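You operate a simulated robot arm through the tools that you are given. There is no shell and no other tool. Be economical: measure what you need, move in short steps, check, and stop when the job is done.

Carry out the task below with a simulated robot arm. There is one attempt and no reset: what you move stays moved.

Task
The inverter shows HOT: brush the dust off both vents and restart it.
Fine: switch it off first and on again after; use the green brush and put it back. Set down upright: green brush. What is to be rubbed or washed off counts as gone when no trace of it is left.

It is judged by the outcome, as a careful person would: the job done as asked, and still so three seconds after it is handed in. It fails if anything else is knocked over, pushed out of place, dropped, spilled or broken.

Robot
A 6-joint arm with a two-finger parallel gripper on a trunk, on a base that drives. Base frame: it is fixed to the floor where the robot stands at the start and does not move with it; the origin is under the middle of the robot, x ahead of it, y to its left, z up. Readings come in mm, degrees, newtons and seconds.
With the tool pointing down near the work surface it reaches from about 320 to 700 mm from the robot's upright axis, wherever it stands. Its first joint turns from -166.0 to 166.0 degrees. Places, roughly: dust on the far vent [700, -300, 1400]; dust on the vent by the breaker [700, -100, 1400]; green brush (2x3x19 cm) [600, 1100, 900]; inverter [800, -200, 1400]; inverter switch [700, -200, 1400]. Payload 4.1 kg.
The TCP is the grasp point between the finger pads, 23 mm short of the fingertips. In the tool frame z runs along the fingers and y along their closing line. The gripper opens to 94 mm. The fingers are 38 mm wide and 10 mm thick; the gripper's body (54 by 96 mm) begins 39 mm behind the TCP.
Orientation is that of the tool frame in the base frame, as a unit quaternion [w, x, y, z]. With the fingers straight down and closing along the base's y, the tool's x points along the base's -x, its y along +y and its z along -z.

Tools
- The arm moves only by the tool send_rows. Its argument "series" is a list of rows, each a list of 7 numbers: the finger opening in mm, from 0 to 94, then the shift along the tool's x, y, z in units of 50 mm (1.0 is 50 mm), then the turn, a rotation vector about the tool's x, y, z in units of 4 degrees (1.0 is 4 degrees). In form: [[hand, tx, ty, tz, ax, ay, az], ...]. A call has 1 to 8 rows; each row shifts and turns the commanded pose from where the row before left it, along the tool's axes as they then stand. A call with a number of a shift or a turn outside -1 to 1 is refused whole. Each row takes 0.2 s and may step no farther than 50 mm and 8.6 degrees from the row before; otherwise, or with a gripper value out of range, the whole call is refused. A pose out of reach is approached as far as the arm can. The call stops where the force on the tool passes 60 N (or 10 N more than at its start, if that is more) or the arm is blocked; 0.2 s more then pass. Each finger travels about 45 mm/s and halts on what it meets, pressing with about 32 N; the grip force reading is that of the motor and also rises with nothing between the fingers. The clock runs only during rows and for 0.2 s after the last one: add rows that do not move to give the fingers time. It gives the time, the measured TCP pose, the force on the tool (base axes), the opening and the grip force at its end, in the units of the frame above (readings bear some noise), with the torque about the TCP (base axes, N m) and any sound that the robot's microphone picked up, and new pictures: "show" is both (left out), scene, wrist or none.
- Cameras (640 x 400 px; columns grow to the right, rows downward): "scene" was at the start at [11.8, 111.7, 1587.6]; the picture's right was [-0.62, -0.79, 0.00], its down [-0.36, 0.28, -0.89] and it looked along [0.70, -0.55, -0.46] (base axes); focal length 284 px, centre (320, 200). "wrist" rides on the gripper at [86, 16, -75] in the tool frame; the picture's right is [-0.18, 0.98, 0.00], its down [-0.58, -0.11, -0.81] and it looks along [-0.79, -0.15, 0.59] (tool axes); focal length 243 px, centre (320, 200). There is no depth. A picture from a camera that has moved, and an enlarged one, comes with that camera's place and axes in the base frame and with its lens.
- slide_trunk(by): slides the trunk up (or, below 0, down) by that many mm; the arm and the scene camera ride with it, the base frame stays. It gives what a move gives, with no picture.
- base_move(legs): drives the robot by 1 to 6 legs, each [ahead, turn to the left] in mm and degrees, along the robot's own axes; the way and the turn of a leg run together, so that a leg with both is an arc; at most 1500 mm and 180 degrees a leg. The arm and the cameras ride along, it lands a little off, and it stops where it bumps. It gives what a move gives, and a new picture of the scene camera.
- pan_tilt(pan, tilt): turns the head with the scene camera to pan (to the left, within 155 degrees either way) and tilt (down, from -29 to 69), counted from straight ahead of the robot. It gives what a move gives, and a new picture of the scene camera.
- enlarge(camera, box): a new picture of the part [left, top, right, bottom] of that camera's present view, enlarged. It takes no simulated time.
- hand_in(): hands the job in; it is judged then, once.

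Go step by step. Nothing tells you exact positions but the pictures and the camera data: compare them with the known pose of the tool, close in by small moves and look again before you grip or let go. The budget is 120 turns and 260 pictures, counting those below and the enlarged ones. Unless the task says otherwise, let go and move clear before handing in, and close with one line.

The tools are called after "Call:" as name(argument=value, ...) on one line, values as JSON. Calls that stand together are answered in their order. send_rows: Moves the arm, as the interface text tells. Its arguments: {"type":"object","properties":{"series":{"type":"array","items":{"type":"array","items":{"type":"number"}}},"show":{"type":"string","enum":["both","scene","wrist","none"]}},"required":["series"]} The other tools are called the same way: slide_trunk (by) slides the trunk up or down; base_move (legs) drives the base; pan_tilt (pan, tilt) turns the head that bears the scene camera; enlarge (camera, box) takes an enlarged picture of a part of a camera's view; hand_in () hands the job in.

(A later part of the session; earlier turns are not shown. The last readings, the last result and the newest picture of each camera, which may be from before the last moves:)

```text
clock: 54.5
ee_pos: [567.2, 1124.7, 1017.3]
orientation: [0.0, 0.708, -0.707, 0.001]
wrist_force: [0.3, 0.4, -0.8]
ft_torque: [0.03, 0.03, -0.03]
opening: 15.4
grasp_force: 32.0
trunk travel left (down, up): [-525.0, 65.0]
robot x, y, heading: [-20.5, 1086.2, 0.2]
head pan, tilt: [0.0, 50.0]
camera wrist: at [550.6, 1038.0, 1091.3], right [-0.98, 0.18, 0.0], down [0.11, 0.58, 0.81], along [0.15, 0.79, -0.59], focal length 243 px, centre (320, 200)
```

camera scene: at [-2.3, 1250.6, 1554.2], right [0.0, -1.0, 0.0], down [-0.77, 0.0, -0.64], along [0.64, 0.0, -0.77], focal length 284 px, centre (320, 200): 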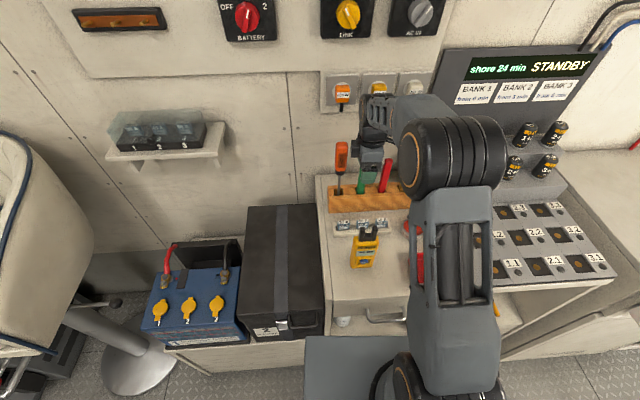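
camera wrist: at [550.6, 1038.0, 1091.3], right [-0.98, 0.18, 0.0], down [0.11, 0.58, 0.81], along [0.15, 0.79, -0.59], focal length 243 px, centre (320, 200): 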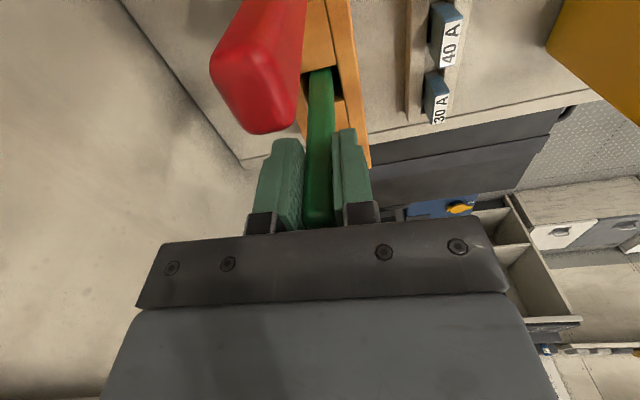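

Gripped at 15 mm; the rack pose was TCP (567, 1125, 1017). I lift straight up, watching for pull.

Call:
send_rows(series=[[5, 0, 0, -0.4, 0, 0, 0], [5, 0, 0, -0.6, 0, 0, 0], [5, 0, 0, -0.6, 0, 0, 0], [5, 0, 0, -0.6, 0, 0, 0], [5, 0, 0, -0.6, 0, 0, 0], [5, 0, 0, 0, 0, 0, 0]], show="both")

```text
clock: 55.9
ee_pos: [567.8, 1126.2, 1158.1]
orientation: [0.0, 0.708, -0.706, 0.001]
wrist_force: [-0.8, 0.3, -1.3]
ft_torque: [0.01, 0.02, 0.0]
opening: 15.5
grasp_force: 32.1
trunk travel left (down, up): [-525.0, 65.0]
robot x, y, heading: [-23.5, 1086.7, 0.1]
head pan, tilt: [0.0, 50.0]
camera scene: at [-2.3, 1250.6, 1554.2], right [0.0, -1.0, 0.0], down [-0.77, 0.0, -0.64], along [0.64, 0.0, -0.77], focal length 284 px, centre (320, 200)
camera wrist: at [551.4, 1039.0, 1231.8], right [-0.98, 0.18, 0.0], down [0.11, 0.58, 0.81], along [0.15, 0.79, -0.59], focal length 243 px, centre (320, 200)
```

scene: 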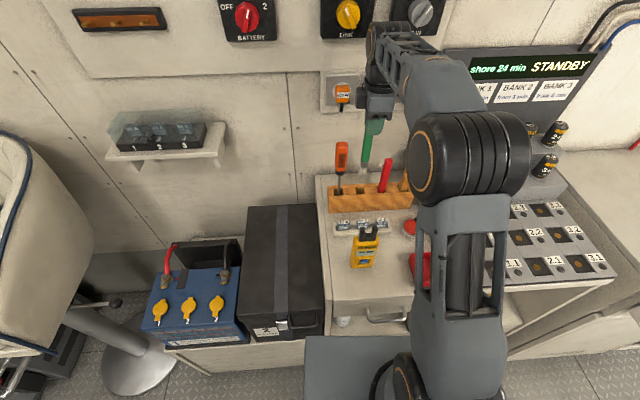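
wrist: 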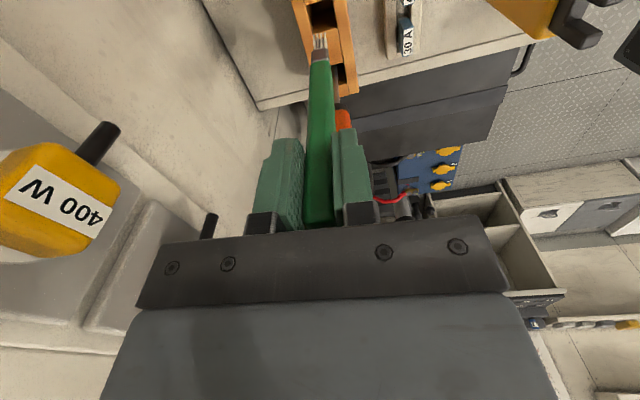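

The brush is out cleanly, bristle end down. I lift a bit more and retract toward the robot before driving.

Call:
send_rows(series=[[5, 0, 0.2, -0.6, 0, 0, 0], [5, 0, 0.3, -0.6, 0, 0, 0], [5, 0, 0.6, -0.6, 0, 0, 0], [5, 0, 0.8, -0.5, 0, 0, 0], [5, 0, 0.9, 0, 0, 0, 0], [5, 0, 0.9, 0, 0, 0, 0], [5, 0, 0.9, 0, 0, 0, 0], [5, 0, 0, 0, 0, 0, 0]], show="wrist")

Call:
enlarge(camera="wrist", box=[240, 0, 400, 240])

```text
clock: 57.7
ee_pos: [334.7, 1126.9, 1272.8]
orientation: [-0.001, 0.708, -0.707, 0.001]
wrist_force: [-0.6, -0.2, -0.2]
ft_torque: [-0.01, -0.01, -0.02]
opening: 15.3
grasp_force: 32.0
trunk travel left (down, up): [-525.0, 65.0]
robot x, y, heading: [-19.7, 1087.7, 0.1]
head pan, tilt: [0.0, 50.0]
camera wrist: at [319.2, 1039.2, 1347.6], right [-0.98, 0.18, 0.0], down [0.11, 0.58, 0.81], along [0.15, 0.79, -0.59], focal length 243 px, centre (320, 200)
```

wrist: 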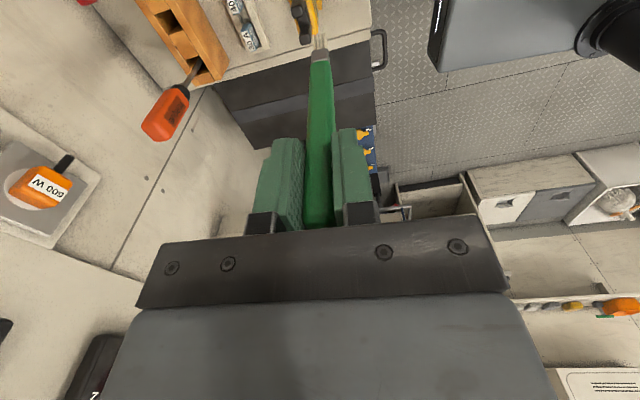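

```text
1.67 times, centred on (320, 120) of wrist
camera zoom: at [319.2, 1039.2, 1347.6], right [-0.98, 0.18, 0.0], down [0.11, 0.58, 0.81], along [0.15, 0.79, -0.59], focal length 404 px, centre (320, 333)
```

zoom: 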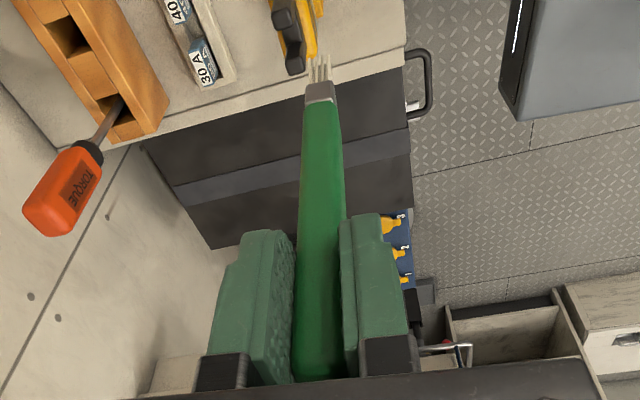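

The bristle tuft sits about 170 mm beyond the TCP. I drive back to the inverter.

Call:
base_move(legs=[[-185, 0], [0, -90], [1082, 0], [0, 90]])

Call:
pan_tilt(pan=-25, tilt=20)

```text
clock: 72.0
ee_pos: [142.5, 29.3, 1272.9]
orientation: [0.0, -0.695, 0.719, -0.001]
wrist_force: [-0.5, -0.3, -0.4]
ft_torque: [0.01, 0.04, -0.02]
opening: 15.4
grasp_force: 32.0
trunk travel left (down, up): [-525.0, 65.0]
robot x, y, heading: [-214.6, 1.1, -2.0]
head pan, tilt: [0.0, 50.0]
camera scene: at [-190.9, 165.0, 1554.2], right [-0.03, -1.0, 0.0], down [-0.77, 0.03, -0.64], along [0.64, -0.02, -0.77], focal length 284 px, centre (320, 200)
```

scene: 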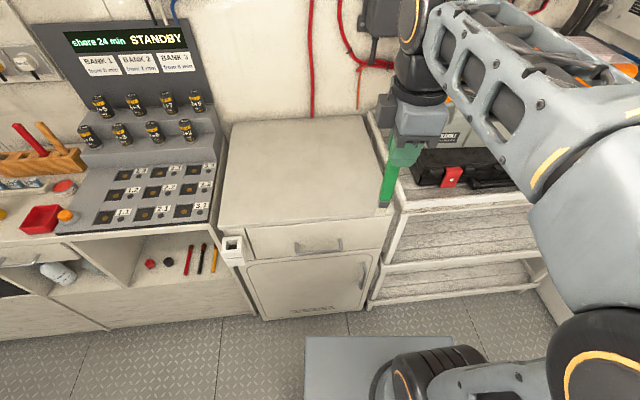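

```text
clock: 73.0
ee_pos: [142.8, 27.9, 1272.4]
orientation: [0.0, -0.695, 0.719, 0.0]
wrist_force: [0.6, 0.3, -0.6]
ft_torque: [-0.04, -0.02, 0.01]
opening: 15.3
grasp_force: 32.5
trunk travel left (down, up): [-525.0, 65.0]
robot x, y, heading: [-211.7, -2.9, -2.0]
head pan, tilt: [-25.0, 20.0]
camera scene: at [-184.8, 125.4, 1599.7], right [-0.45, -0.89, 0.0], down [-0.31, 0.15, -0.94], along [0.84, -0.42, -0.34], focal length 284 px, centre (320, 200)
```

scene: 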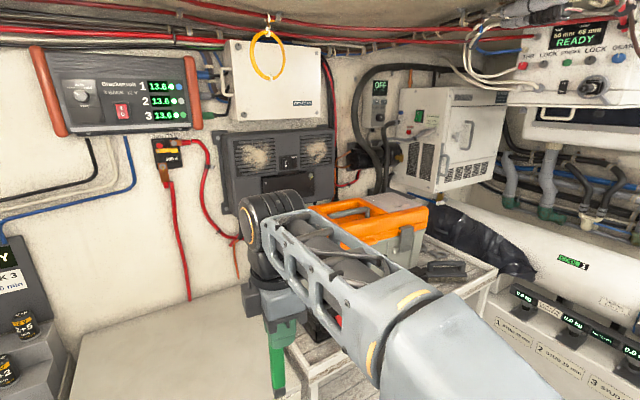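

Back in front of the inverter, with heading −2°. I raise the hand and pitch the brush forward before closing in.

Call:
send_rows(series=[[5, 0, 0, -0.9, 0, 0, 0], [5, 0, 0, -0.9, 0, 0, 0], [5, 0, 0, 0, 1, 0, 0], [5, 0, 0, 0, 1, 0, 0], [5, 0, 0, 0, 1, 0, 0], [5, 0, 0, 0, 1, 0, 0], [5, 0, 0, 0, 1, 0, 0], [5, 0, 0, 0, 1, 0, 0]], show="none")

Call:
send_rows(series=[[5, 0, 0, 0, 1, 0, 0], [5, 0, 0, 0, 1, 0, 0], [5, 0, 0, 0, 1, 0, 0], [5, 0, 0, 0, 1, 0, 0], [5, 0, 0, 0, 1, 0, 0], [5, 0, 0, 0, 1, 0, 0], [5, 0, 0, 0, 1, 0, 0], [5, 0, 0, 0, 1, 0, 0]], show="none")

Call:
send_rows(series=[[5, 0, 0, 0, 1, 0, 0], [5, 0, 0, 0, 1, 0, 0], [5, 0, 0, 0, 1, 0, 0], [5, 0, 0, 0, 1, 0, 0], [5, 0, 0, 0, 1, 0, 0], [5, 0, 0, 0, 1, 0, 0], [5, 0, 0, 0, 1, 0, 0], [5, 0, 0, 0, 1, 0, 0]], show="both")

```text
clock: 74.8
ee_pos: [142.8, 29.4, 1362.9]
orientation: [0.146, -0.679, 0.703, -0.15]
wrist_force: [-0.5, 0.3, 0.0]
ft_torque: [0.0, 0.02, -0.01]
opening: 15.1
grasp_force: 31.9
trunk travel left (down, up): [-525.0, 65.0]
robot x, y, heading: [-215.5, 1.6, -2.0]
head pan, tilt: [-25.0, 20.0]
```

```text
clock: 76.5
ee_pos: [142.7, 28.4, 1363.2]
orientation: [0.327, -0.614, 0.634, -0.338]
wrist_force: [-0.3, -0.3, -0.4]
ft_torque: [0.0, -0.01, -0.02]
opening: 15.5
grasp_force: 31.9
trunk travel left (down, up): [-525.0, 65.0]
robot x, y, heading: [-207.1, 0.2, -1.9]
head pan, tilt: [-25.0, 20.0]
```

```text
clock: 78.3
ee_pos: [176.5, 37.3, 1317.8]
orientation: [-0.431, 0.545, -0.543, 0.472]
wrist_force: [0.5, 0.0, -0.2]
ft_torque: [-0.01, 0.03, 0.01]
opening: 15.5
grasp_force: 31.9
trunk travel left (down, up): [-525.0, 65.0]
robot x, y, heading: [-209.4, -0.0, -2.0]
head pan, tilt: [-25.0, 20.0]
stopped in row 8: the arm was blocked; the commanded pose is now the measured one
camera scene: at [-184.5, 125.5, 1597.6], right [-0.45, -0.89, 0.0], down [-0.31, 0.15, -0.94], along [0.84, -0.42, -0.34], focal length 284 px, centre (320, 200)
camera wrist: at [97.5, -46.1, 1319.0], right [-0.18, 0.15, -0.97], down [-0.75, 0.62, 0.23], along [0.64, 0.77, 0.0], focal length 243 px, centre (320, 200)
```

scene: 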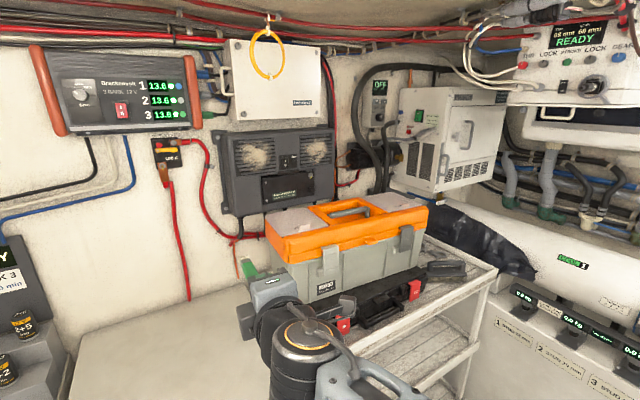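
wrist: 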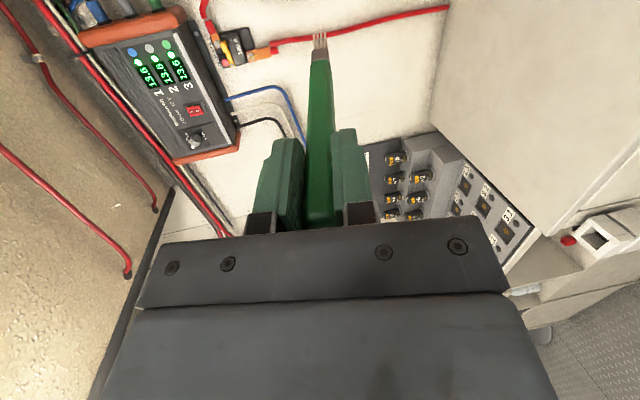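

The arm hit a limit when too folded; it's now about 10° below horizontal. I extend forward and level out.

Call:
send_rows(series=[[5, 0, 0, 0.8, 0, 0, 0], [5, 0, 0, 0.8, 0, 0, 0], [5, 0, -0.6, 0.6, 0, 0, 0], [5, 0, -0.6, 0.6, 0, 0, 0], [5, 0, -0.6, 0.2, 1, 0, 0], [5, 0, 0, 0, 1, 0, 0], [5, 0, 0, 0, 0.7, 0, 0], [5, 0, 0, 0, 0, 0, 0]], show="none")

Call:
base_move(legs=[[0, 2], [200, 0]])

```text
clock: 80.2
ee_pos: [338.2, 30.3, 1380.9]
orientation: [-0.465, 0.507, -0.511, 0.515]
wrist_force: [0.3, 0.2, -1.4]
ft_torque: [-0.01, 0.02, 0.04]
opening: 15.4
grasp_force: 31.9
trunk travel left (down, up): [-525.0, 65.0]
robot x, y, heading: [-214.4, -1.8, -1.9]
head pan, tilt: [-25.0, 20.0]
```

```text
clock: 82.1
ee_pos: [538.3, 47.8, 1380.8]
orientation: [-0.472, 0.516, -0.503, 0.508]
wrist_force: [0.4, -0.5, -0.3]
ft_torque: [-0.03, 0.04, 0.01]
opening: 15.4
grasp_force: 32.4
trunk travel left (down, up): [-525.0, 65.0]
robot x, y, heading: [-16.1, -0.9, 0.1]
head pan, tilt: [-25.0, 20.0]
camera scene: at [11.9, 126.1, 1599.7], right [-0.42, -0.91, 0.0], down [-0.31, 0.15, -0.94], along [0.85, -0.4, -0.34], focal length 284 px, centre (320, 200)
```

scene: 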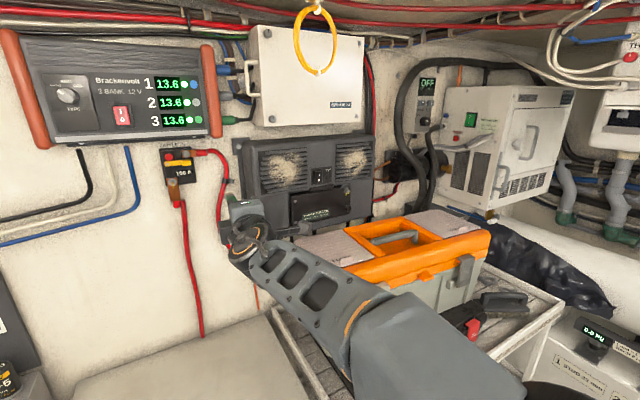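

In place, with the brush pointing at the wall. Dust spans are about y −145..−50 (near) and y −367..−277 (far), z 1368..1465. I align the tool squarely, back off, and move in front of the near vent.

Call:
send_rows(series=[[5, 0, 0, -0.8, 0.55, -0.35, 0.7], [5, 0, 0, -0.6, 0, 0, 0], [5, 0.98, 0, 0, 0, 0, 0], [5, 0.97, -0.2, 0, 0, 0, 0], [5, 0.97, -0.2, 0, 0, 0, 0], [5, 0, -0.24, 0, 0, 0, 0], [5, 0, 0, 0, 0, 0, 0]], show="both")

Call:
enlarge(camera="scene", box=[220, 130, 400, 250])

```text
clock: 83.7
ee_pos: [463.4, 1.5, 1426.6]
orientation: [0.501, -0.499, 0.502, -0.499]
wrist_force: [-0.2, -0.3, -0.2]
ft_torque: [0.01, 0.06, 0.01]
opening: 15.6
grasp_force: 32.1
out of reach, approached as far as the arm can: row 3, 4, 5
trunk travel left (down, up): [-525.0, 65.0]
robot x, y, heading: [-13.7, 0.3, -0.0]
head pan, tilt: [-25.0, 20.0]
camera scene: at [11.1, 126.1, 1599.7], right [-0.42, -0.91, 0.0], down [-0.31, 0.15, -0.94], along [0.85, -0.4, -0.34], focal length 284 px, centre (320, 200)
camera wrist: at [389.7, -86.5, 1410.5], right [0.0, 0.19, -0.98], down [-0.81, 0.58, 0.11], along [0.59, 0.79, 0.15], focal length 243 px, centre (320, 200)
```

scene: 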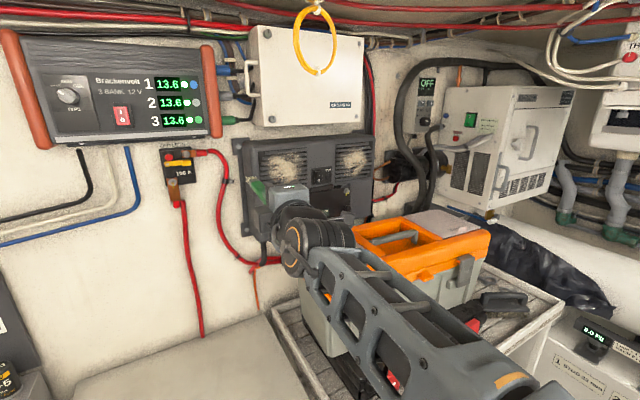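
wrist: 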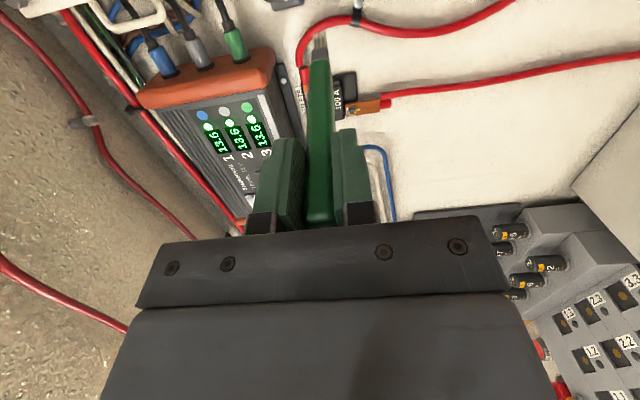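

```text
3.33 times, centred on (310, 190) of scene
camera zoom: at [11.1, 126.1, 1599.7], right [-0.42, -0.91, 0.0], down [-0.31, 0.15, -0.94], along [0.85, -0.4, -0.34], focal length 947 px, centre (353, 233)
```

zoom: 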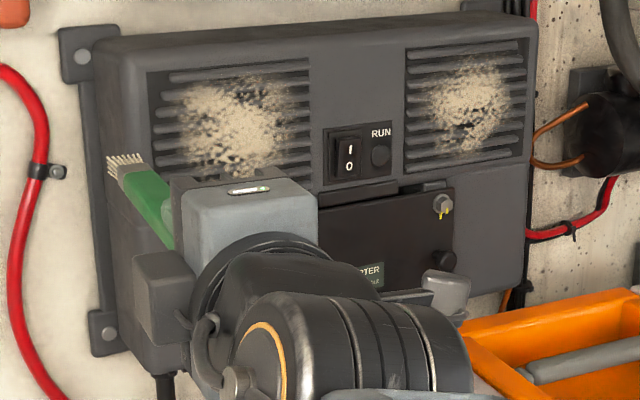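

The arm can't reach further right with this roll. I'll roll the tool 90° to the camera-below posture that reached the switch fine earlier.

Call:
send_rows(series=[[5, -0.4, 0, 0, 0, 0, 1], [5, 0, 0, 0, 0, 0, 1], [5, 0, 0, 0, 0, 0, 1], [5, 0, 0, 0, 0, 0, 1], [5, 0, 0, 0, 0, 0, 1], [5, 0, 0, 0, 0, 0, 1], [5, 0, 0, 0, 0, 0, 1], [5, 0, 0, 0, 0, 0, 1]], show="none")

Call:
send_rows(series=[[5, 0, 0, 0, 0, 0, 1], [5, 0, 0, 0, 0, 0, 1], [5, 0, 0, 0, 0, 0, 1], [5, 0, 0, 0, 0, 0, 1], [5, 0, 0, 0, 0, 0, 1], [5, 0, 0, 0, 0, 0, 1], [5, 0, 0, 0, 0, 0, 1], [5, 0, 0, 0, 0, 0, 1]], show="none")

Call:
send_rows(series=[[5, 0, 0, 0, 0, 0, 1], [5, 0, 0, 0, 0, 0, 1], [5, 0, 0, 0, 0, 0, 1], [5, 0, 0, 0, 0, 0, 1], [5, 0, 0, 0, 0, 0, 1], [5, 0, 0, 0, 0, 0, 1], [5, 0, 0, 0, 0, 0, 0.5], [5, 0, 0, 0, 0, 0, 0]], show="both")

```text
clock: 85.5
ee_pos: [464.0, 10.6, 1428.6]
orientation: [0.612, -0.361, 0.604, -0.361]
wrist_force: [-0.3, 0.0, 0.0]
ft_torque: [0.01, 0.01, 0.04]
opening: 15.3
grasp_force: 31.3
out of reach, approached as far as the arm can: row 1, 2
trunk travel left (down, up): [-525.0, 65.0]
robot x, y, heading: [-15.4, 1.1, -0.3]
head pan, tilt: [-25.0, 20.0]
```

```text
clock: 87.3
ee_pos: [464.8, 9.1, 1427.6]
orientation: [0.687, -0.181, 0.681, -0.18]
wrist_force: [-0.4, 1.7, -0.9]
ft_torque: [0.01, 0.02, 0.0]
opening: 15.3
grasp_force: 31.9
trunk travel left (down, up): [-525.0, 65.0]
robot x, y, heading: [-14.4, -2.6, 0.1]
head pan, tilt: [-25.0, 20.0]
```

```text
clock: 89.1
ee_pos: [464.1, 9.6, 1428.6]
orientation: [0.71, -0.022, 0.704, -0.019]
wrist_force: [0.3, -0.3, -1.2]
ft_torque: [-0.03, 0.07, 0.0]
opening: 15.5
grasp_force: 31.8
trunk travel left (down, up): [-525.0, 65.0]
robot x, y, heading: [-12.7, -3.7, -0.2]
head pan, tilt: [-25.0, 20.0]
camera scene: at [11.1, 126.1, 1599.7], right [-0.42, -0.91, 0.0], down [-0.31, 0.15, -0.94], along [0.85, -0.4, -0.34], focal length 284 px, centre (320, 200)
camera wrist: at [390.4, 19.2, 1341.6], right [0.0, 0.99, 0.13], down [-0.81, -0.08, 0.58], along [0.59, -0.1, 0.8], focal length 243 px, centre (320, 200)
```

scene: 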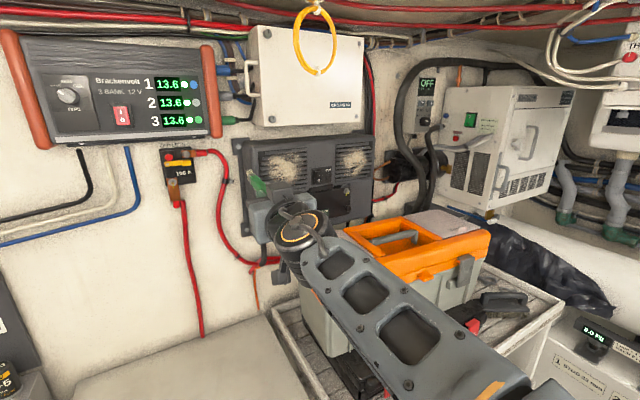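
wrist: 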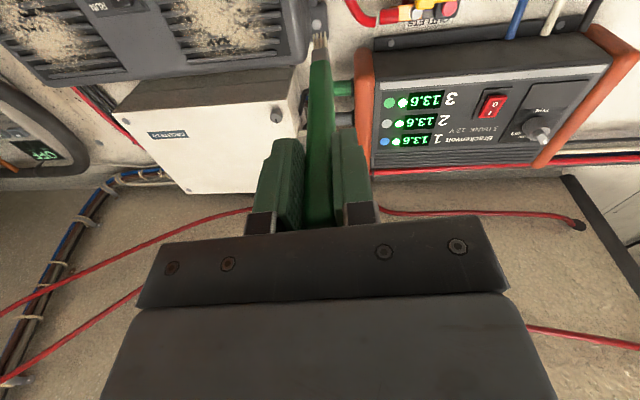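

Good posture now. I move in front of the near vent's centre and approach.

Call:
send_rows(series=[[5, 0, 0, 0, 0, 0, 0.8], [5, 0, -0.72, 0, 0, 0, 0], [5, 0, -0.72, 0, 0, 0, 0], [5, 0, -0.72, 0, 0, 0, 0], [5, 0.3, 0, 0.8, 0, 0, 0], [5, 0, 0, 0, 0, 0, 0]], show="both")

Call:
enlarge(camera="scene", box=[220, 130, 400, 250])

Call:
enlarge(camera="wrist", box=[220, 0, 420, 120])

```text
clock: 90.5
ee_pos: [503.0, -80.8, 1409.0]
orientation: [0.711, -0.002, 0.703, -0.001]
wrist_force: [-0.4, -0.3, -0.7]
ft_torque: [0.02, 0.03, 0.0]
opening: 15.2
grasp_force: 32.0
out of reach, approached as far as the arm can: row 2
trunk travel left (down, up): [-525.0, 65.0]
robot x, y, heading: [-10.5, -3.3, 0.1]
head pan, tilt: [-25.0, 20.0]
camera scene: at [11.3, 126.1, 1599.7], right [-0.42, -0.91, 0.0], down [-0.31, 0.15, -0.94], along [0.85, -0.4, -0.34], focal length 284 px, centre (320, 200)
camera wrist: at [431.0, -66.3, 1321.6], right [-0.01, 0.98, 0.18], down [-0.81, -0.11, 0.57], along [0.58, -0.14, 0.8], focal length 243 px, centre (320, 200)
```

scene: 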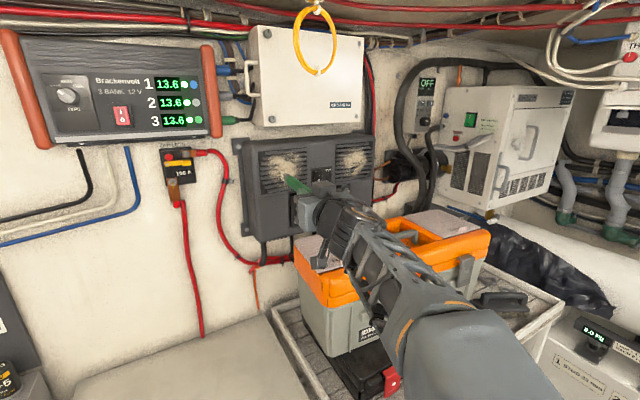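
wrist: 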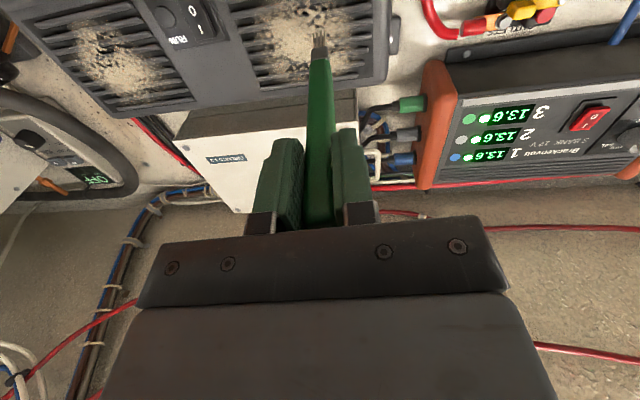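

```text
3.33 times, centred on (310, 190) of scene
camera zoom: at [11.3, 126.1, 1599.7], right [-0.42, -0.91, 0.0], down [-0.31, 0.15, -0.94], along [0.85, -0.4, -0.34], focal length 947 px, centre (353, 233)
```

zoom: 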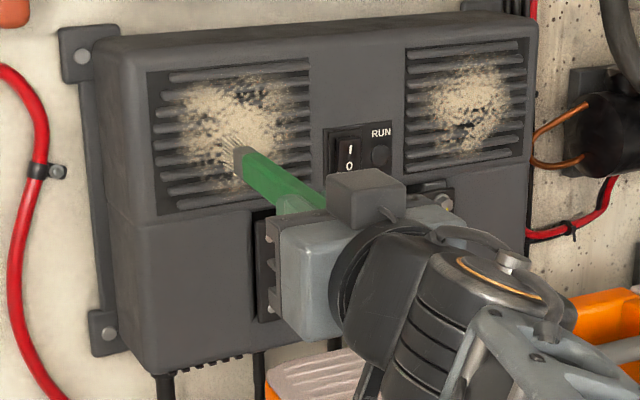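

```text
3.20 times, centred on (320, 60) of wrist
camera zoom: at [431.0, -66.3, 1321.6], right [-0.01, 0.98, 0.18], down [-0.81, -0.11, 0.57], along [0.58, -0.14, 0.8], focal length 776 px, centre (320, 648)
```

zoom: 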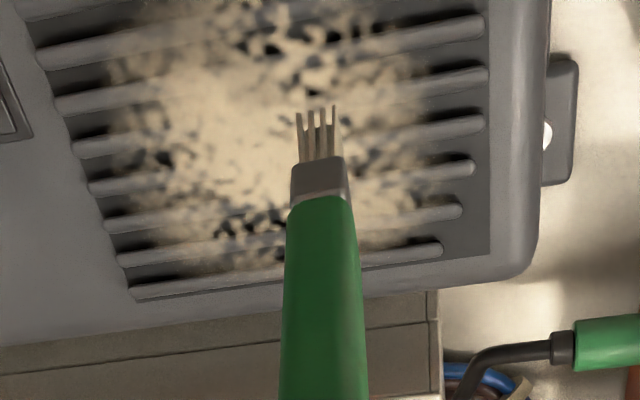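

The bristles are right in front of the near vent's dust. I advance gently to find contact.

Call:
send_rows(series=[[5, 0, 0, 0.4, 0, 0, 0], [5, 0, 0, 0.2, 0, 0, 0], [5, 0, 0, 0.1, 0, 0, 0], [5, 0, 0, 0.1, 0, 0, 0], [5, 0, 0, 0, 0, 0, 0]], show="wrist")

Call:
enlarge(camera="wrist", box=[220, 0, 420, 120])

Call:
enlarge(camera="scene", box=[220, 130, 400, 250])

```text
clock: 91.7
ee_pos: [540.2, -82.0, 1413.4]
orientation: [0.713, -0.003, 0.702, 0.0]
wrist_force: [-26.8, 0.4, -0.3]
ft_torque: [0.0, -0.34, 0.04]
opening: 15.5
grasp_force: 31.7
trunk travel left (down, up): [-525.0, 65.0]
robot x, y, heading: [-15.7, 1.9, -0.1]
head pan, tilt: [-25.0, 20.0]
camera wrist: at [466.4, -67.5, 1325.3], right [-0.01, 0.98, 0.18], down [-0.81, -0.11, 0.57], along [0.58, -0.14, 0.8], focal length 243 px, centre (320, 200)
```

wrist: 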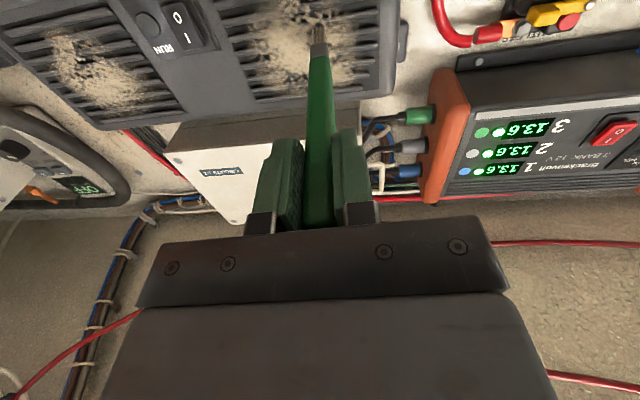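

```text
3.20 times, centred on (320, 60) of wrist
camera zoom: at [466.4, -67.5, 1325.3], right [-0.01, 0.98, 0.18], down [-0.81, -0.11, 0.57], along [0.58, -0.14, 0.8], focal length 776 px, centre (320, 648)
```

zoom: 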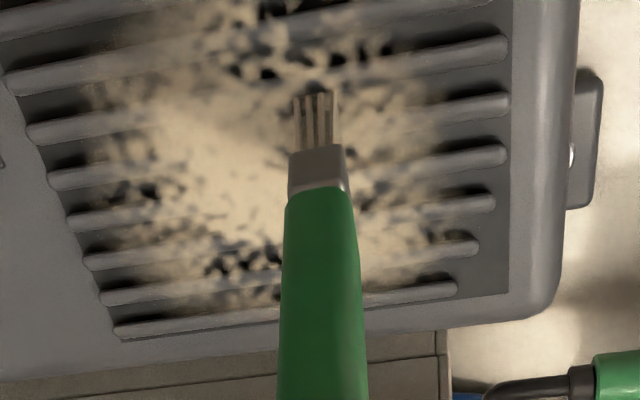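

```text
3.33 times, centred on (310, 190) of scene
camera zoom: at [5.1, 125.9, 1599.9], right [-0.43, -0.91, 0.0], down [-0.31, 0.15, -0.94], along [0.85, -0.4, -0.34], focal length 947 px, centre (353, 233)
```

zoom: 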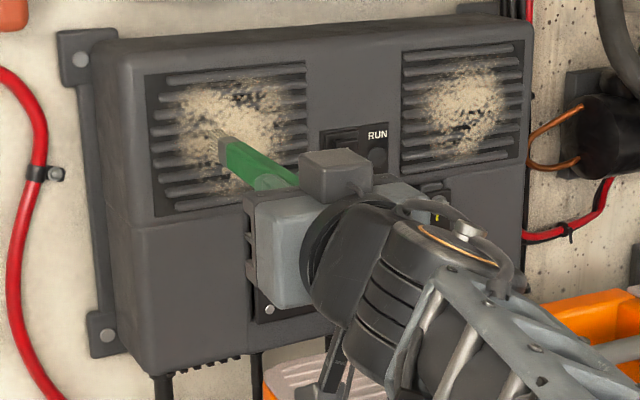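

Contact at about x 538 with 27 N. I ease off a bit and make a test stroke to the left and back.

Call:
send_rows(series=[[5, 0, 0, -0.06, 0, 0, 0], [5, 0, 0.4, 0, 0, 0, 0], [5, 0, 0.4, 0, 0, 0, 0], [5, 0, -0.4, 0, 0, 0, 0], [5, 0, -0.4, 0, 0, 0, 0], [5, 0, 0, 0, 0, 0, 0]], show="wrist")

Call:
enlarge(camera="wrist", box=[220, 0, 420, 120])

```text
clock: 93.1
ee_pos: [540.1, -82.7, 1412.4]
orientation: [0.71, -0.002, 0.704, 0.0]
wrist_force: [-10.7, 1.7, 0.0]
ft_torque: [0.0, -0.27, 0.26]
opening: 15.4
grasp_force: 32.1
trunk travel left (down, up): [-525.0, 65.0]
robot x, y, heading: [-12.4, -2.4, -0.1]
head pan, tilt: [-25.0, 20.0]
camera wrist: at [466.6, -68.1, 1324.9], right [-0.01, 0.98, 0.18], down [-0.81, -0.11, 0.57], along [0.58, -0.14, 0.8], focal length 243 px, centre (320, 200)
```

wrist: 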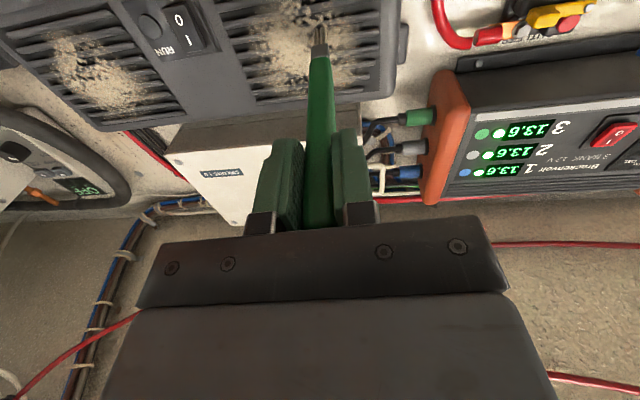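

```text
3.20 times, centred on (320, 60) of wrist
camera zoom: at [466.6, -68.1, 1324.9], right [-0.01, 0.98, 0.18], down [-0.81, -0.11, 0.57], along [0.58, -0.14, 0.8], focal length 776 px, centre (320, 648)
```

zoom: 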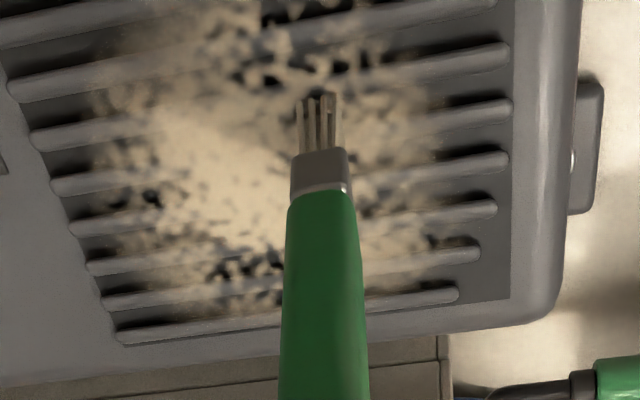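

Hard to tell how much came off in one pass. I'll make several strokes across the full width at this height and compare.

Call:
send_rows(series=[[5, 0, 0.8, 0.02, 0, 0, 0], [5, 0, -0.8, 0, 0, 0, 0], [5, 0, -0.7, 0, 0, 0, 0], [5, 0, -0.7, 0, 0, 0, 0], [5, 0, 0.7, 0, 0, 0, 0], [5, 0, 0.7, 0, 0, 0, 0], [5, 0, 0.8, 0, 0, 0, 0], [5, 0, 0, 0, 0, 0, 0]], show="none")

Call:
enlarge(camera="wrist", box=[220, 0, 420, 120])

Call:
enlarge(camera="scene", box=[220, 130, 340, 220])

```text
clock: 94.9
ee_pos: [540.5, -43.2, 1415.5]
orientation: [0.712, -0.002, 0.702, 0.001]
wrist_force: [-26.5, -8.7, 1.4]
ft_torque: [0.07, -0.49, -1.7]
opening: 18.0
grasp_force: 31.8
trunk travel left (down, up): [-525.0, 65.0]
robot x, y, heading: [-16.7, -1.3, -0.1]
head pan, tilt: [-25.0, 20.0]
```

```text
3.20 times, centred on (320, 60) of wrist
camera zoom: at [466.5, -27.7, 1327.5], right [-0.01, 0.98, 0.18], down [-0.81, -0.11, 0.57], along [0.58, -0.14, 0.8], focal length 776 px, centre (320, 648)
```

zoom: 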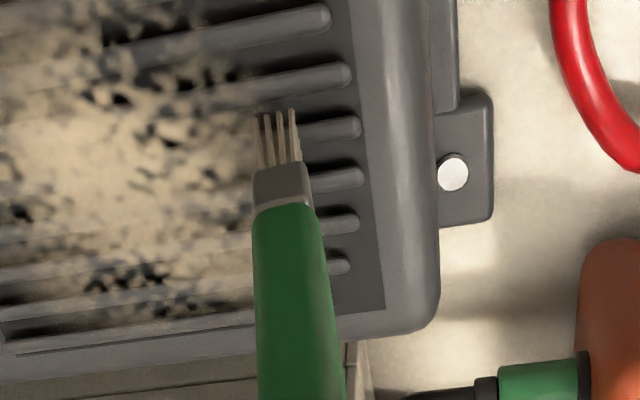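

```text
4.44 times, centred on (280, 175) of scene
camera zoom: at [5.1, 124.0, 1600.0], right [-0.43, -0.91, 0.0], down [-0.31, 0.15, -0.94], along [0.85, -0.4, -0.34], focal length 1263 px, centre (498, 311)
```

zoom: 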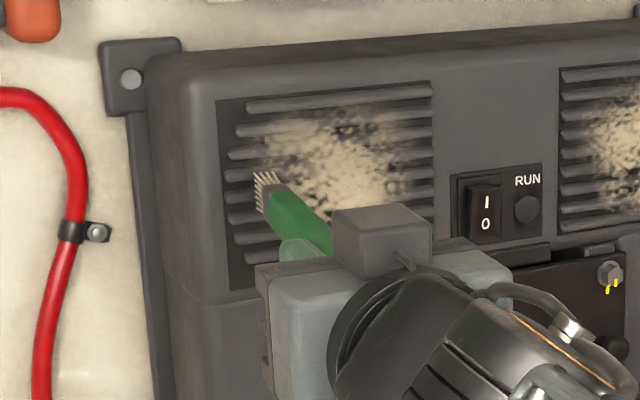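

The brush swivelled slightly in the grip, so less force is better; the dust is thinning though. I'll lift off and check the brush angle and the cleared band.

Call:
send_rows(series=[[5, 0, 0, -0.5, 0, 0, 0], [5, 0, 0, -0.3, 0, 0, 0], [5, 0, 0, 0, 0, 0, 0]], show="none")

Call:
enlarge(camera="wrist", box=[180, 0, 420, 150])

Call:
enlarge(camera="scene", box=[220, 130, 400, 250])

```text
clock: 95.7
ee_pos: [504.6, -41.7, 1413.1]
orientation: [0.71, -0.002, 0.704, 0.0]
wrist_force: [1.2, -0.3, -1.0]
ft_torque: [-0.03, 0.01, 0.0]
opening: 15.5
grasp_force: 32.1
trunk travel left (down, up): [-525.0, 65.0]
robot x, y, heading: [-15.8, 2.3, -0.2]
head pan, tilt: [-25.0, 20.0]
```

```text
2.67 times, centred on (300, 75) of wrist
camera zoom: at [430.9, -26.8, 1324.9], right [-0.01, 0.98, 0.18], down [-0.81, -0.11, 0.58], along [0.59, -0.14, 0.8], focal length 647 px, centre (373, 533)
```

zoom: 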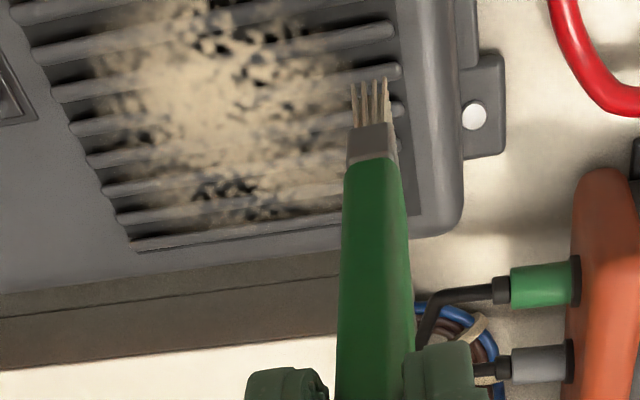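

```text
3.33 times, centred on (310, 190) of scene
camera zoom: at [11.1, 125.9, 1599.8], right [-0.42, -0.91, 0.0], down [-0.31, 0.15, -0.94], along [0.85, -0.4, -0.34], focal length 947 px, centre (353, 233)
```

zoom: 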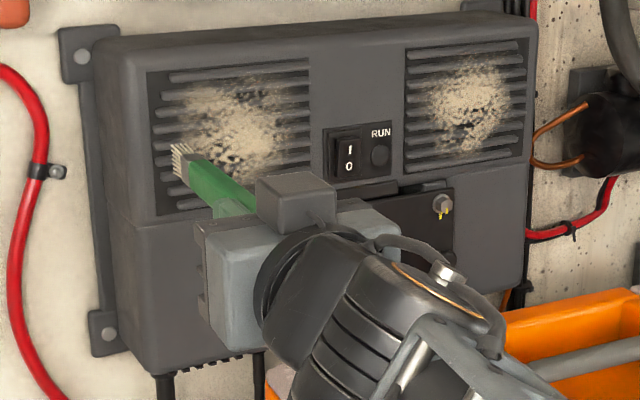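

The brush sprang back straight. Now the raster of the near vent from the top: approach at z≈1468, zigzag down with light pressure.

Call:
send_rows(series=[[5, -0.9, 0, 0, 0, 0, 0], [5, -0.2, 0, 0, 0, 0, 0], [5, 0, 0, 0.68, 0, 0, 0], [5, 0.06, -0.76, 0, 0, 0, 0], [5, 0.06, -0.76, 0, 0, 0, 0], [5, 0.06, -0.76, 0, 0, 0, 0], [5, 0, 0, 0, 0, 0, 0]], show="none")

Call:
enlarge(camera="wrist", box=[220, 0, 460, 150])

```text
clock: 97.3
ee_pos: [539.8, -154.1, 1455.2]
orientation: [0.71, -0.002, 0.704, 0.0]
wrist_force: [-0.2, -0.5, -0.2]
ft_torque: [0.01, 0.05, 0.02]
opening: 15.3
grasp_force: 32.2
trunk travel left (down, up): [-525.0, 65.0]
robot x, y, heading: [-14.7, -1.9, -0.2]
head pan, tilt: [-25.0, 20.0]
```

```text
2.67 times, centred on (340, 75) of wrist
camera zoom: at [465.4, -140.3, 1367.6], right [-0.01, 0.98, 0.18], down [-0.81, -0.11, 0.57], along [0.59, -0.14, 0.8], focal length 647 px, centre (267, 533)
```

zoom: 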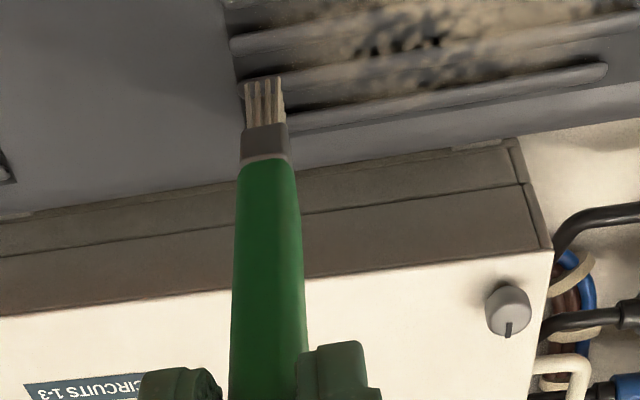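

No contact at this height yet. I press in a little more and stroke back.

Call:
send_rows(series=[[5, 0, 0, 0.1, 0, 0, 0], [5, -0.06, 0.76, 0, 0, 0, 0], [5, -0.06, 0.76, 0, 0, 0, 0], [5, -0.06, 0.76, 0, 0, 0, 0], [5, 0, -0.76, 0, 0, 0, 0], [5, 0, -0.76, 0, 0, 0, 0], [5, 0, -0.76, 0, 0, 0, 0]], show="none")

Call:
enlarge(camera="wrist", box=[220, 0, 460, 150])

```text
clock: 98.9
ee_pos: [540.6, -158.5, 1467.3]
orientation: [0.71, -0.003, 0.704, 0.0]
wrist_force: [0.7, 0.5, 0.1]
ft_torque: [0.0, 0.01, -0.01]
opening: 15.3
grasp_force: 31.8
trunk travel left (down, up): [-525.0, 65.0]
robot x, y, heading: [-11.3, -4.2, 0.1]
head pan, tilt: [-25.0, 20.0]
```

```text
2.67 times, centred on (340, 75) of wrist
camera zoom: at [467.4, -143.5, 1380.6], right [-0.01, 0.98, 0.18], down [-0.81, -0.11, 0.57], along [0.59, -0.14, 0.8], focal length 647 px, centre (267, 533)
```

zoom: 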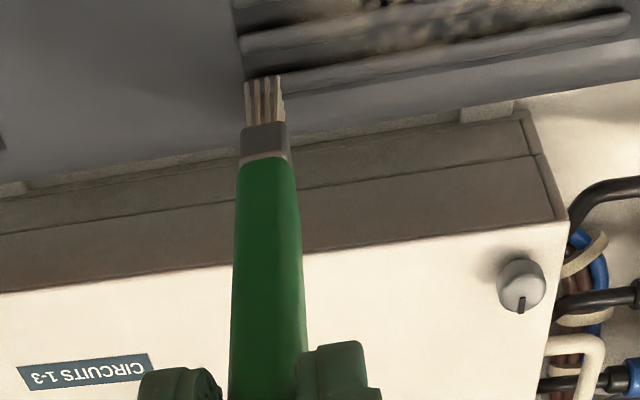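

I'll stop mid-vent to read the force.

Call:
send_rows(series=[[5, 0.1, 0.6, 0.08, 0, 0, 0], [5, 0, 0.6, 0, 0, 0, 0], [5, 0, 0, 0, 0, 0, 0]], show="none")

Call:
enlarge(camera="wrist", box=[180, 0, 420, 150])

```text
clock: 99.7
ee_pos: [543.8, -94.6, 1463.5]
orientation: [0.711, -0.003, 0.703, 0.001]
wrist_force: [-5.8, 0.1, 0.5]
ft_torque: [0.02, -0.27, -0.03]
opening: 15.5
grasp_force: 31.4
trunk travel left (down, up): [-525.0, 65.0]
robot x, y, heading: [-14.5, 1.7, 0.0]
head pan, tilt: [-25.0, 20.0]
```

```text
2.67 times, centred on (300, 75) of wrist
camera zoom: at [470.1, -80.4, 1376.7], right [-0.01, 0.98, 0.18], down [-0.81, -0.11, 0.57], along [0.58, -0.14, 0.8], focal length 647 px, centre (373, 533)
```

zoom: 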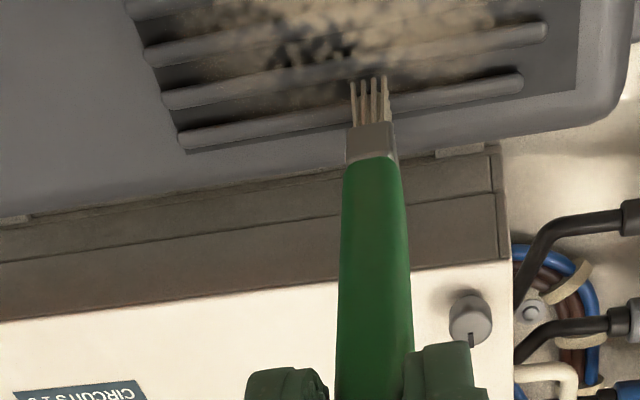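

Contact at 6 N on the top slats. I now zigzag downward from here.

Call:
send_rows(series=[[5, 0, -0.7, 0.02, 0, 0, 0], [5, 0, -0.4, 0, 0, 0, 0], [5, 0.04, 0.72, 0, 0, 0, 0], [5, 0.04, 0.72, 0, 0, 0, 0], [5, 0.04, 0.72, 0, 0, 0, 0], [5, 0.04, -0.72, 0, 0, 0, 0], [5, 0.04, -0.72, 0, 0, 0, 0], [5, 0.04, -0.72, 0, 0, 0, 0]], show="none")

Call:
send_rows(series=[[5, 0.04, 0.72, 0, 0, 0, 0], [5, 0.04, 0.72, 0, 0, 0, 0], [5, 0.04, 0.72, 0, 0, 0, 0], [5, 0.04, -0.72, 0, 0, 0, 0], [5, 0.04, -0.72, 0, 0, 0, 0], [5, 0.04, -0.72, 0, 0, 0, 0], [5, 0, 0.72, 0, 0, 0, 0], [5, 0, 0, 0, 0, 0, 0]], show="none")

Call:
enlarge(camera="wrist", box=[180, 0, 420, 150])

Call:
enlarge(camera="scene", box=[220, 130, 400, 250])

```text
clock: 101.5
ee_pos: [547.1, -153.2, 1446.9]
orientation: [0.71, -0.003, 0.705, 0.001]
wrist_force: [-0.5, -1.0, 0.1]
ft_torque: [0.02, 0.03, 0.03]
opening: 15.3
grasp_force: 32.4
trunk travel left (down, up): [-525.0, 65.0]
robot x, y, heading: [-15.8, 2.7, -0.0]
head pan, tilt: [-25.0, 20.0]
```

```text
clock: 103.3
ee_pos: [547.7, -113.6, 1436.7]
orientation: [0.71, -0.003, 0.704, 0.0]
wrist_force: [-10.6, -1.6, 0.1]
ft_torque: [0.05, -0.2, -0.08]
opening: 15.3
grasp_force: 31.9
trunk travel left (down, up): [-525.0, 65.0]
robot x, y, heading: [-13.0, -1.5, 0.0]
head pan, tilt: [-25.0, 20.0]
```

```text
2.67 times, centred on (300, 75) of wrist
camera zoom: at [473.0, -98.3, 1350.1], right [-0.01, 0.98, 0.18], down [-0.81, -0.11, 0.57], along [0.58, -0.14, 0.8], focal length 647 px, centre (373, 533)
```

zoom: 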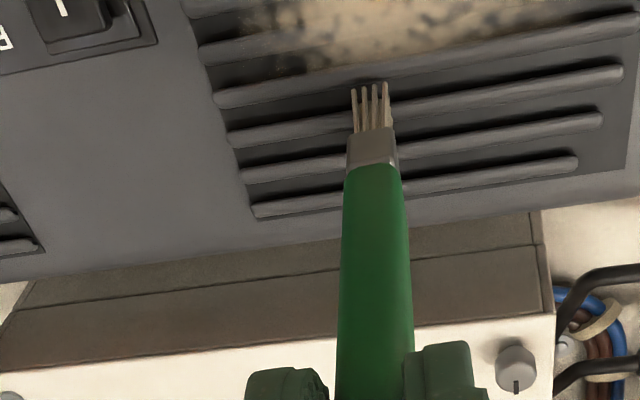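

```text
3.33 times, centred on (310, 190) of scene
camera zoom: at [8.7, 126.3, 1599.8], right [-0.42, -0.91, 0.0], down [-0.31, 0.14, -0.94], along [0.85, -0.4, -0.34], focal length 947 px, centre (353, 233)
```

zoom: 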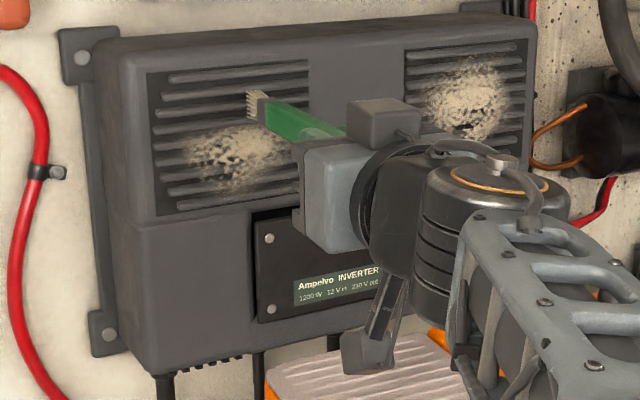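

It works very well: the upper half is spotless. I continue zigzagging down.

Call:
send_rows(series=[[5, 0.05, 0.72, 0, 0, 0, 0], [5, 0.05, 0.72, 0, 0, 0, 0], [5, 0.05, -0.72, 0, 0, 0, 0], [5, 0.05, -0.72, 0, 0, 0, 0], [5, 0.05, -0.72, 0, 0, 0, 0], [5, 0.05, 0.72, 0, 0, 0, 0], [5, 0.05, 0.72, 0, 0, 0, 0], [5, 0.05, 0.72, 0, 0, 0, 0]], show="none")

Call:
send_rows(series=[[5, 0.05, -0.72, 0, 0, 0, 0], [5, 0.05, -0.72, 0, 0, 0, 0], [5, 0.05, -0.72, 0, 0, 0, 0], [5, 0.05, 0.72, 0, 0, 0, 0], [5, 0.05, 0.72, 0, 0, 0, 0], [5, 0.05, 0.72, 0, 0, 0, 0], [5, 0.05, -0.72, 0, 0, 0, 0], [5, 0.05, -0.72, 0, 0, 0, 0]], show="none")

Call:
enlarge(camera="scene", box=[220, 130, 400, 250])

```text
clock: 105.1
ee_pos: [542.9, -44.2, 1419.1]
orientation: [0.712, -0.002, 0.702, 0.0]
wrist_force: [-26.9, -10.5, 1.4]
ft_torque: [0.04, -0.44, -1.73]
opening: 18.5
grasp_force: 32.0
trunk travel left (down, up): [-525.0, 65.0]
robot x, y, heading: [-15.7, 0.6, -0.2]
head pan, tilt: [-25.0, 20.0]
```

```text
clock: 106.9
ee_pos: [549.2, -117.5, 1395.4]
orientation: [0.709, -0.003, 0.705, 0.001]
wrist_force: [0.4, -1.1, 0.0]
ft_torque: [0.02, 0.03, 0.02]
opening: 15.4
grasp_force: 32.0
trunk travel left (down, up): [-525.0, 65.0]
robot x, y, heading: [-16.1, 1.9, -0.0]
head pan, tilt: [-25.0, 20.0]
```

```text
3.33 times, centred on (310, 190) of scene
camera zoom: at [11.1, 125.7, 1599.8], right [-0.42, -0.91, 0.0], down [-0.31, 0.15, -0.94], along [0.85, -0.4, -0.34], focal length 947 px, centre (353, 233)
```

zoom: 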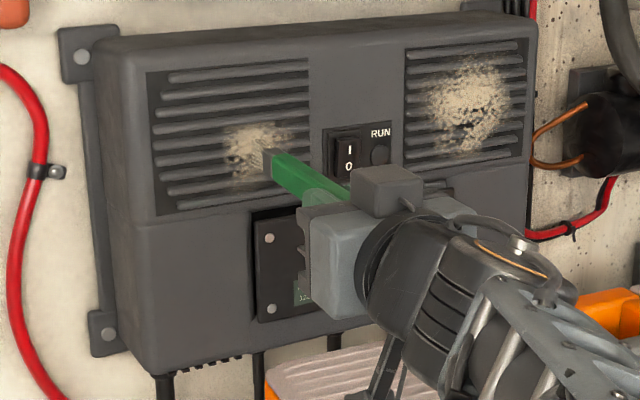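

The left part is clean; contact was lost toward the right (surface slightly angled). I press in and work the remaining patch around y −80..−140.

Call:
send_rows(series=[[5, 0, 0, 0.1, 0, 0, 0], [5, -0.15, 0.6, -0.03, 0, 0, 0], [5, 0.0, -0.7, 0.04, 0, 0, 0], [5, 0.0, -0.6, 0.03, 0, 0, 0], [5, 0.08, 0.6, -0.03, 0, 0, 0], [5, 0.08, 0.7, -0.04, 0, 0, 0], [5, 0.0, -0.6, 0.03, 0, 0, 0], [5, 0, 0, 0, 0, 0, 0]], show="none")

Call:
enlarge(camera="wrist", box=[180, 0, 420, 150])

```text
clock: 108.7
ee_pos: [551.1, -113.5, 1398.6]
orientation: [0.711, -0.003, 0.703, 0.0]
wrist_force: [-16.6, 3.7, -0.1]
ft_torque: [-0.01, -0.23, 0.76]
opening: 15.5
grasp_force: 31.6
trunk travel left (down, up): [-525.0, 65.0]
robot x, y, heading: [-13.2, -0.2, 0.0]
head pan, tilt: [-25.0, 20.0]
```

```text
2.67 times, centred on (300, 75) of wrist
camera zoom: at [476.1, -98.8, 1311.0], right [-0.01, 0.98, 0.18], down [-0.81, -0.11, 0.57], along [0.58, -0.14, 0.8], focal length 647 px, centre (373, 533)
```

zoom: 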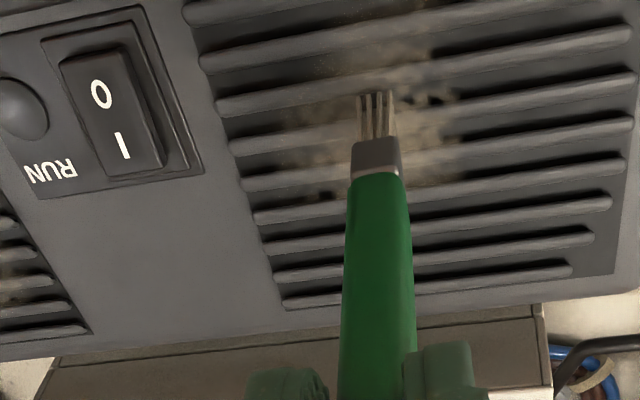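

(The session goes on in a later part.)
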